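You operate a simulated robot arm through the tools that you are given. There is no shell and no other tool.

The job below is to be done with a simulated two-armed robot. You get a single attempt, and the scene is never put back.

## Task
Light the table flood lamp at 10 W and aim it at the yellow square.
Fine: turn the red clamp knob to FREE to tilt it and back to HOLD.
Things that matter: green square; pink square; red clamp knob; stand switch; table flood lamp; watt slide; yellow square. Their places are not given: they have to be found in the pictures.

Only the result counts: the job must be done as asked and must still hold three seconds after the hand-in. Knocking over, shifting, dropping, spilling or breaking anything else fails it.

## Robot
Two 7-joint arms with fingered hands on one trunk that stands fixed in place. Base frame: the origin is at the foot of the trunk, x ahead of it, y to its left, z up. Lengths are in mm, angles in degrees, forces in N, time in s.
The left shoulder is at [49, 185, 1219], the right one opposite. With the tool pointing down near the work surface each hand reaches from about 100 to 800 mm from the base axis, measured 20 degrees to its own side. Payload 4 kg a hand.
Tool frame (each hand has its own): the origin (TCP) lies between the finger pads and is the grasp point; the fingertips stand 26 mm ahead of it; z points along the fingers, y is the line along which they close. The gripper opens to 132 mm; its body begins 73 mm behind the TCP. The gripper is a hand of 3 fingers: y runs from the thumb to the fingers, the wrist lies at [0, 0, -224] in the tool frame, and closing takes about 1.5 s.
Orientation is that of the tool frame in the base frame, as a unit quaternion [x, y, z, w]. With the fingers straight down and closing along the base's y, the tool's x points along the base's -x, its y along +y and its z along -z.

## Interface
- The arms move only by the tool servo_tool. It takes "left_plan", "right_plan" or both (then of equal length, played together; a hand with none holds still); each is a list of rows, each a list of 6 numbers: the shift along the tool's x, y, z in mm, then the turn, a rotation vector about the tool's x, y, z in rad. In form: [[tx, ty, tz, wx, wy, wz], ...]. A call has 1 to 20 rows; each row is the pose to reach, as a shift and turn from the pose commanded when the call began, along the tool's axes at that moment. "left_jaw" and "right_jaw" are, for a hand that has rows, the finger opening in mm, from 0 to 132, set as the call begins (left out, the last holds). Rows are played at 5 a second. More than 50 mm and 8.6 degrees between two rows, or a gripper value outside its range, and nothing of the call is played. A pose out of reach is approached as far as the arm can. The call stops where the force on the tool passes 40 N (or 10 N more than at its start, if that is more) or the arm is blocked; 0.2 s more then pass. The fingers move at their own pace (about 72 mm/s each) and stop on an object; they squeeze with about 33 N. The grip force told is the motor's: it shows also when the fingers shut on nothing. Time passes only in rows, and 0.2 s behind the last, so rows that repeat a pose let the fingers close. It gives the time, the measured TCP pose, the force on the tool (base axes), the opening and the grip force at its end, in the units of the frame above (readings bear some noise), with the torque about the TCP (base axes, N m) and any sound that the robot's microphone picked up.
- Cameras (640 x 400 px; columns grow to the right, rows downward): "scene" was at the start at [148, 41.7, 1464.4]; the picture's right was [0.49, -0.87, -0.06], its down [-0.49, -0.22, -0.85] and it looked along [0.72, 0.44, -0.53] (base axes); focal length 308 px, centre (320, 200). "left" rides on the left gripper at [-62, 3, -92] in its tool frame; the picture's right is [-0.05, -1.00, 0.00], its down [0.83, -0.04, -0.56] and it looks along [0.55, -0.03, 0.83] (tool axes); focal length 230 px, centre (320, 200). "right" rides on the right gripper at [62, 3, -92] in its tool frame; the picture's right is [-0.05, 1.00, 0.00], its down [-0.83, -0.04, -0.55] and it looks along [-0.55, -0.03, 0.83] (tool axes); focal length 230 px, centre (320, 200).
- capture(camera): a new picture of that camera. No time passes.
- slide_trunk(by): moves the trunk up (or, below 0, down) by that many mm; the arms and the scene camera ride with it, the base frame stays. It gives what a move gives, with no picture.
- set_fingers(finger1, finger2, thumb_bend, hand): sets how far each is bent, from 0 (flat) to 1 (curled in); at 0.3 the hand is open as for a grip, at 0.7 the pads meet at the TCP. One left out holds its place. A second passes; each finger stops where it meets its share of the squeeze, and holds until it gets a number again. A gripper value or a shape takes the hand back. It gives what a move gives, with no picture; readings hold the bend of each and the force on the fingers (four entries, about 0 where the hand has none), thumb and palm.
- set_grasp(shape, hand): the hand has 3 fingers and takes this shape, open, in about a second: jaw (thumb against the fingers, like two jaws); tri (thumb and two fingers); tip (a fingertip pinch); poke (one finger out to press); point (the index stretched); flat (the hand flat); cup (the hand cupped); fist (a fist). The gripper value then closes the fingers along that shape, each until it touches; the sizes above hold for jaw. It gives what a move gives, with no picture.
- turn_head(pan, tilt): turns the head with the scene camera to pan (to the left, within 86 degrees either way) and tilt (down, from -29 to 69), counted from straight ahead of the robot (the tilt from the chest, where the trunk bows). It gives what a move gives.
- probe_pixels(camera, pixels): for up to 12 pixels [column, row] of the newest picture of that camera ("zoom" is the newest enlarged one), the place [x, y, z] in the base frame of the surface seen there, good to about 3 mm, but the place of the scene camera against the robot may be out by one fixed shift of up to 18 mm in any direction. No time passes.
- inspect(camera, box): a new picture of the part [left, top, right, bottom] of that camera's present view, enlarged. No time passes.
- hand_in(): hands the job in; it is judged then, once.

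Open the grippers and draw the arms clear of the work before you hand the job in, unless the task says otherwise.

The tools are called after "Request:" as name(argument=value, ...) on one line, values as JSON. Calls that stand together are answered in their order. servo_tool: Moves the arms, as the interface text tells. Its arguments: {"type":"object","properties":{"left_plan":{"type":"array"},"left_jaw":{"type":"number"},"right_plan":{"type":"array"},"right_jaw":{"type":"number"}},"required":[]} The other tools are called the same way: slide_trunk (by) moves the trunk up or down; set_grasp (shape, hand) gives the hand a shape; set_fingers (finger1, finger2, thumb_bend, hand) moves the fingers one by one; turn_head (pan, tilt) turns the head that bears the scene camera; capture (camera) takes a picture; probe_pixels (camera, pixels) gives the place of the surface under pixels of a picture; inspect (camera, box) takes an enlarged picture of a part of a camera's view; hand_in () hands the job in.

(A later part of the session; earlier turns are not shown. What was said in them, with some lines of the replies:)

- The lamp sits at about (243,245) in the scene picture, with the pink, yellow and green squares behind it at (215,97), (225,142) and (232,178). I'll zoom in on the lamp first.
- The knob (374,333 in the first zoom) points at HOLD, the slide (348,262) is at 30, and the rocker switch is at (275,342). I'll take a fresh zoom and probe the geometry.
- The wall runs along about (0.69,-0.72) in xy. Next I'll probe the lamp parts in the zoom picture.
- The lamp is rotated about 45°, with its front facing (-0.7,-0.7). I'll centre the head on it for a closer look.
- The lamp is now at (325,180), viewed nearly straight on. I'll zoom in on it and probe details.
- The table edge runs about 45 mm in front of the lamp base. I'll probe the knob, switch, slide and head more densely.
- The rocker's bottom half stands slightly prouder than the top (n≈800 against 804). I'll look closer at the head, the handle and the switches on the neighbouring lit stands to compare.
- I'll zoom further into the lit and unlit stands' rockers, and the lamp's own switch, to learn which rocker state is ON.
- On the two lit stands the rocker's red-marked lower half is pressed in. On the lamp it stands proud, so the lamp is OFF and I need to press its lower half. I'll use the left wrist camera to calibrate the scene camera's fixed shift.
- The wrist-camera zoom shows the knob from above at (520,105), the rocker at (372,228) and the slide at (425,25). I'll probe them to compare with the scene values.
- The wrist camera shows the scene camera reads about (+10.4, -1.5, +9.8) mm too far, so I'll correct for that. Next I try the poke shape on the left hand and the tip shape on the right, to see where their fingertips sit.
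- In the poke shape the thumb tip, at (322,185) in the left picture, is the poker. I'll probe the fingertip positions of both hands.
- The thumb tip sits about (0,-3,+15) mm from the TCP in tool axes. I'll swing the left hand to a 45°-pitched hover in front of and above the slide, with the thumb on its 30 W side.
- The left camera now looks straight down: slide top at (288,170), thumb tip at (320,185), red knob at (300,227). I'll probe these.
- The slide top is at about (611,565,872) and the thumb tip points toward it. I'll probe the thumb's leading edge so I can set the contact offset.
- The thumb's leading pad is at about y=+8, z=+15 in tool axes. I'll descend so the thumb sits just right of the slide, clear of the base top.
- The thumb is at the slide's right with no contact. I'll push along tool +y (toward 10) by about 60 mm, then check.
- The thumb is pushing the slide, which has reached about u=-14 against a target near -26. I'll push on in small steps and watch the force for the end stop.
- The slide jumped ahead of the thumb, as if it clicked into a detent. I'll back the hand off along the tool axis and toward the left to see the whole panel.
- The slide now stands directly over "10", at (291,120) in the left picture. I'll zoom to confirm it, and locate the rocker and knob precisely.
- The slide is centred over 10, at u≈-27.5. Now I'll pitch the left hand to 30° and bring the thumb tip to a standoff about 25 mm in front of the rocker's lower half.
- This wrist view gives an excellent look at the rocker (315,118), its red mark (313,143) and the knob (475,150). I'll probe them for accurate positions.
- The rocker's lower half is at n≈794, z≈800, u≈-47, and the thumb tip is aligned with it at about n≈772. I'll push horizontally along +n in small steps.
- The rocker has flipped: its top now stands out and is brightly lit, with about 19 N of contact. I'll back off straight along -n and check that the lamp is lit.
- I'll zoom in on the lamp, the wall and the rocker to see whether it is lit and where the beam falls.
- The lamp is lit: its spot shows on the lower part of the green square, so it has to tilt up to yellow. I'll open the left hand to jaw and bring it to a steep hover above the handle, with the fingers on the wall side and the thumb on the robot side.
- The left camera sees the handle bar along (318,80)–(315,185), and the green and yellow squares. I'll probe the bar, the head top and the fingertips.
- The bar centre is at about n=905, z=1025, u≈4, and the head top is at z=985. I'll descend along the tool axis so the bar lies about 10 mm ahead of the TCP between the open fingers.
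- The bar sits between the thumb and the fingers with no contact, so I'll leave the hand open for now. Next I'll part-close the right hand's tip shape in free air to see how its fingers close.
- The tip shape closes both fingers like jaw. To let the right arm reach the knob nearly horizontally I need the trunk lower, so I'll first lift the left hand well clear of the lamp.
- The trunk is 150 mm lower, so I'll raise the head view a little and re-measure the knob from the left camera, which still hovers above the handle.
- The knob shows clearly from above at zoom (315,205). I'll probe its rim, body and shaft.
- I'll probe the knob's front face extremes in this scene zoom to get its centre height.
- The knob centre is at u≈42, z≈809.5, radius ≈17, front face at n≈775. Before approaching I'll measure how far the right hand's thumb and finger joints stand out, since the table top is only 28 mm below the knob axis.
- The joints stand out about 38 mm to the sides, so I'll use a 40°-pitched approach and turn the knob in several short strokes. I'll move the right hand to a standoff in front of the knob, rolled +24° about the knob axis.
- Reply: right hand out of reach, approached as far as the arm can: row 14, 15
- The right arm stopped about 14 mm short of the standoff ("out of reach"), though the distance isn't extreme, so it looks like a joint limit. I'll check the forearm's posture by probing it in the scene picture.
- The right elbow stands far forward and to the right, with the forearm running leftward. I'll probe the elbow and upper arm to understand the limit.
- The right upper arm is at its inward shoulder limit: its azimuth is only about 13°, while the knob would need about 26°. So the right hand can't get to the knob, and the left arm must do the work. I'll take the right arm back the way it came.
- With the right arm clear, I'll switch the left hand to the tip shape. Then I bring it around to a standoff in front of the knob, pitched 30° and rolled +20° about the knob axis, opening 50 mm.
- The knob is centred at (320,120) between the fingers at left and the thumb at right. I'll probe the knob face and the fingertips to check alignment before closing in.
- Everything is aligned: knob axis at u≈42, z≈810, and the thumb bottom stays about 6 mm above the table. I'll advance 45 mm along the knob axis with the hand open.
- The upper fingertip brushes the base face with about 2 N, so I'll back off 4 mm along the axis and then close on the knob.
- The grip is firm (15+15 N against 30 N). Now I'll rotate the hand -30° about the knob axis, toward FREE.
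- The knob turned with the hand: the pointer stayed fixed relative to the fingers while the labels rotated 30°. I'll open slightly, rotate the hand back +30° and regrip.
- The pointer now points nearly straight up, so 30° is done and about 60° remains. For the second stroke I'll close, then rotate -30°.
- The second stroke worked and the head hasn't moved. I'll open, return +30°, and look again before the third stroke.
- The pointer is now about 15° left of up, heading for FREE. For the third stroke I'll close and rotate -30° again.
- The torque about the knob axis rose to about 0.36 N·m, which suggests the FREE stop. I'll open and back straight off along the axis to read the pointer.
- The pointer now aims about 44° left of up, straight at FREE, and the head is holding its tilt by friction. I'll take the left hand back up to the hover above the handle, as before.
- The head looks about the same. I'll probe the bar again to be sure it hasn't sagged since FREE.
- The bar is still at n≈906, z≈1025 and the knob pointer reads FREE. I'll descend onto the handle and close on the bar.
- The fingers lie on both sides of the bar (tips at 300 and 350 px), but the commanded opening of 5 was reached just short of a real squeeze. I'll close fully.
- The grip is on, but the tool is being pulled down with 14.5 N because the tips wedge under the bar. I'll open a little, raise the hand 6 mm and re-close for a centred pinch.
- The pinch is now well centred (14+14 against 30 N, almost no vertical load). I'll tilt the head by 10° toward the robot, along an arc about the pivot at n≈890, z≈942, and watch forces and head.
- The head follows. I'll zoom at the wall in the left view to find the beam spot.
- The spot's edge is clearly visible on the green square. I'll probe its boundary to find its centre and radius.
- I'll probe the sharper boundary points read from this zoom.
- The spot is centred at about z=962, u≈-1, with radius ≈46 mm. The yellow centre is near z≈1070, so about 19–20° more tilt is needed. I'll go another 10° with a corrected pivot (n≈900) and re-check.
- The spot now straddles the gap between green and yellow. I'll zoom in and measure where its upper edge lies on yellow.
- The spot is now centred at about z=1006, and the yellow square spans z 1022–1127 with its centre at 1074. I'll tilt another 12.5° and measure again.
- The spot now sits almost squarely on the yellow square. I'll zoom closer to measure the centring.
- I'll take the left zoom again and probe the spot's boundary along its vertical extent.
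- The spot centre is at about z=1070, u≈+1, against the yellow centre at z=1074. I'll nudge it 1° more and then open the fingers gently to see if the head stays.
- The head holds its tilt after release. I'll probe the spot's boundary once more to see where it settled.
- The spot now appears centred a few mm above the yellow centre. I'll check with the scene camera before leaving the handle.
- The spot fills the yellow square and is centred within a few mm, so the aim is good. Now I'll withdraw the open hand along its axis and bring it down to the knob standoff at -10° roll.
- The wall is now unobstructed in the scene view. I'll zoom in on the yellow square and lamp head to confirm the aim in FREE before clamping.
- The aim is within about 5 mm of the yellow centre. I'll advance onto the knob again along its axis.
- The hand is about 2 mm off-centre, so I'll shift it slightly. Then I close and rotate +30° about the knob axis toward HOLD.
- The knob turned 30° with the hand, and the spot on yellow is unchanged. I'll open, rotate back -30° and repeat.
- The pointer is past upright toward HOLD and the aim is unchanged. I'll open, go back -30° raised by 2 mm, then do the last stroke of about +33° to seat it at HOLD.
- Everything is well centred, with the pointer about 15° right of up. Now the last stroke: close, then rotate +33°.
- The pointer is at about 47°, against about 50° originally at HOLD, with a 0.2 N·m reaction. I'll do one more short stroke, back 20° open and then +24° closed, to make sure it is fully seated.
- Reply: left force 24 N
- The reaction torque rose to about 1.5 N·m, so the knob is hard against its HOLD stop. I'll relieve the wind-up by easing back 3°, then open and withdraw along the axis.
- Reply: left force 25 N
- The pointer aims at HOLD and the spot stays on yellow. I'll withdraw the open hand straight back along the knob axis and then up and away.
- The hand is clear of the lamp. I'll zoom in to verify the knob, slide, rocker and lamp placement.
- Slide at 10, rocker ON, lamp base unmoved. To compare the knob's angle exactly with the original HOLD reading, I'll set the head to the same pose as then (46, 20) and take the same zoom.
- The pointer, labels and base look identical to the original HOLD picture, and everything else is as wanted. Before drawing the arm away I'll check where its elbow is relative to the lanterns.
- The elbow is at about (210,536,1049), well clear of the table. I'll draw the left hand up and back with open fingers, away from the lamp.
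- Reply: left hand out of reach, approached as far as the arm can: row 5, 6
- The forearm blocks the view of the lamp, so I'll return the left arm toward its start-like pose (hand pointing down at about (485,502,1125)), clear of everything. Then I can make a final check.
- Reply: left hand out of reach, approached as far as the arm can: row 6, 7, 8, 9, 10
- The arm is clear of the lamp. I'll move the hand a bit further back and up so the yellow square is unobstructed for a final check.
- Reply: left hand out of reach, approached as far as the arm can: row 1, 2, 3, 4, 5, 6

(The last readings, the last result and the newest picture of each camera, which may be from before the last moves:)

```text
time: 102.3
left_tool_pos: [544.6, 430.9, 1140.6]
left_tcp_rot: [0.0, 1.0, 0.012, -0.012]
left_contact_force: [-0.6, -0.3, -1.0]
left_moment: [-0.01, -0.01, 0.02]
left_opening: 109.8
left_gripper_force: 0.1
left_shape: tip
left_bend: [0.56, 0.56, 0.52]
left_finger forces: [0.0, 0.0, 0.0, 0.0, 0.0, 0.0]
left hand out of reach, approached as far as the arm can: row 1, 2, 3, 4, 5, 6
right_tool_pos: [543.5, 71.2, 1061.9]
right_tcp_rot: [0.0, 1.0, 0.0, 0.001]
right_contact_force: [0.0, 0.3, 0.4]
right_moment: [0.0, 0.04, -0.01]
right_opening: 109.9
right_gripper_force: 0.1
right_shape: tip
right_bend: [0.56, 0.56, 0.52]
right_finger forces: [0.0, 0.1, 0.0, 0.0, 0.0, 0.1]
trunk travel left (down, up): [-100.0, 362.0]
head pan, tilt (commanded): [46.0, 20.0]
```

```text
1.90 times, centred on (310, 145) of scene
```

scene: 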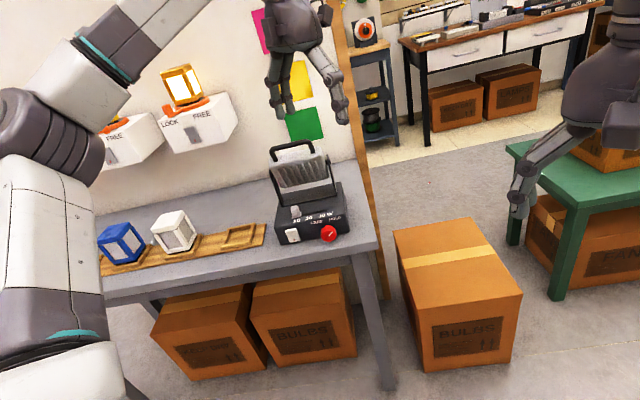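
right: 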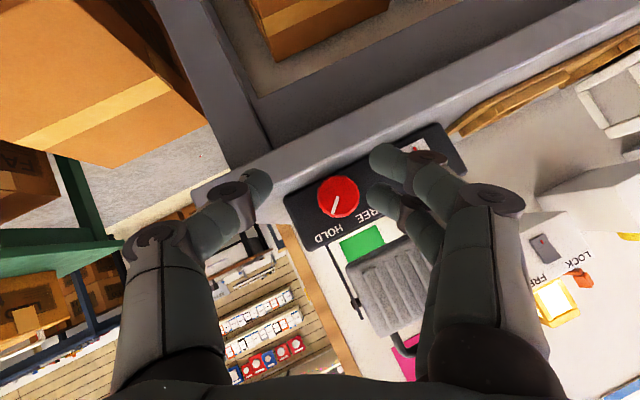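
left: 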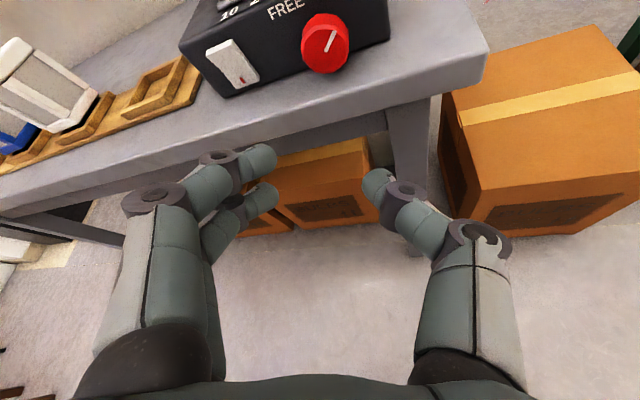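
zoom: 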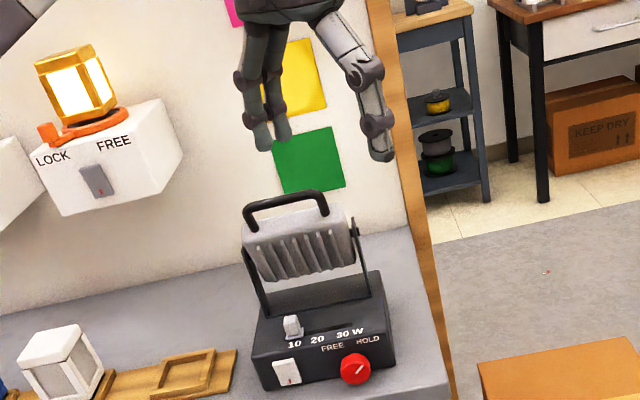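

The hand is now at n≈690, z≈1140, well away from the lamp. I'll zoom through the finger gap to check the yellow square's spot and the knob once more.

Request:
inspect(camera="scene", box=[265, 50, 335, 150])

Request:
inspect(camera="scene", box=[255, 180, 375, 260])

Request:
capture(camera="left")

```text
4.00 times, centred on (300, 100) of scene
```

zoom: 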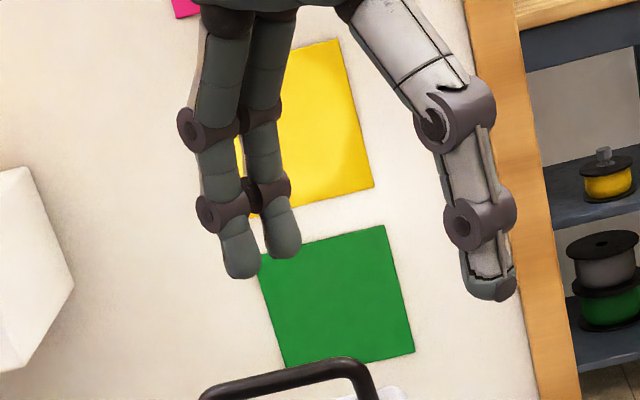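

```text
5.00 times, centred on (315, 220) of scene
```

zoom: 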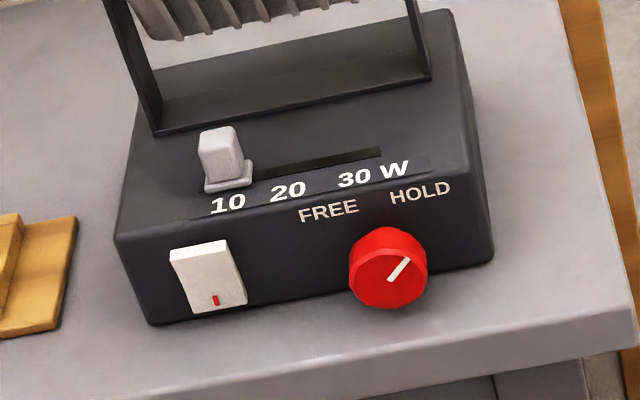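

```text
taken
```

left: 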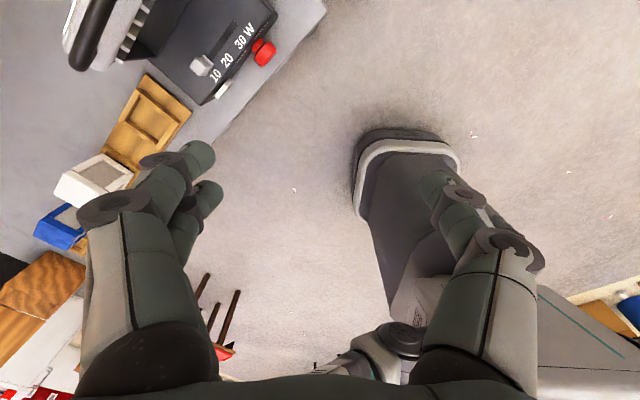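

The lamp is lit at 10 W: slide over 10, rocker ON. The beam spot sits on the yellow square, the knob points at HOLD, the base hasn't moved, and both hands are open and clear. I'm handing the job in.

Request:
hand_in()

```text
The job is handed in.
```

The flood lamp is lit at 10 W and aimed at the yellow square, and I've handed the job in. I don't have the judge's result.

- **Power:** the watt slide sits over 10 and the stand switch is on.
- **Aim:** the light spot covers the yellow square, centred about 5 mm above its middle. My last fully clear view of the square was after the clamp was tight. In the final check the left hand hid part of it, but the part I could see was still lit.
- **Clamp knob:** I turned it to FREE, tilted the head, then turned it back to HOLD until it hit its stop. I eased the hand back about 3° before letting go. The pointer looks the same as at the start.
- **Surroundings:** the lamp base did not move, and I saw nothing else knocked or shifted. Both hands are open and clear of the lamp.

The right arm could not reach the knob, so the left arm did all the work. The head stayed at its tilt while the clamp was free, so it did not need holding. The trunk was left 150 mm lower than where it started.
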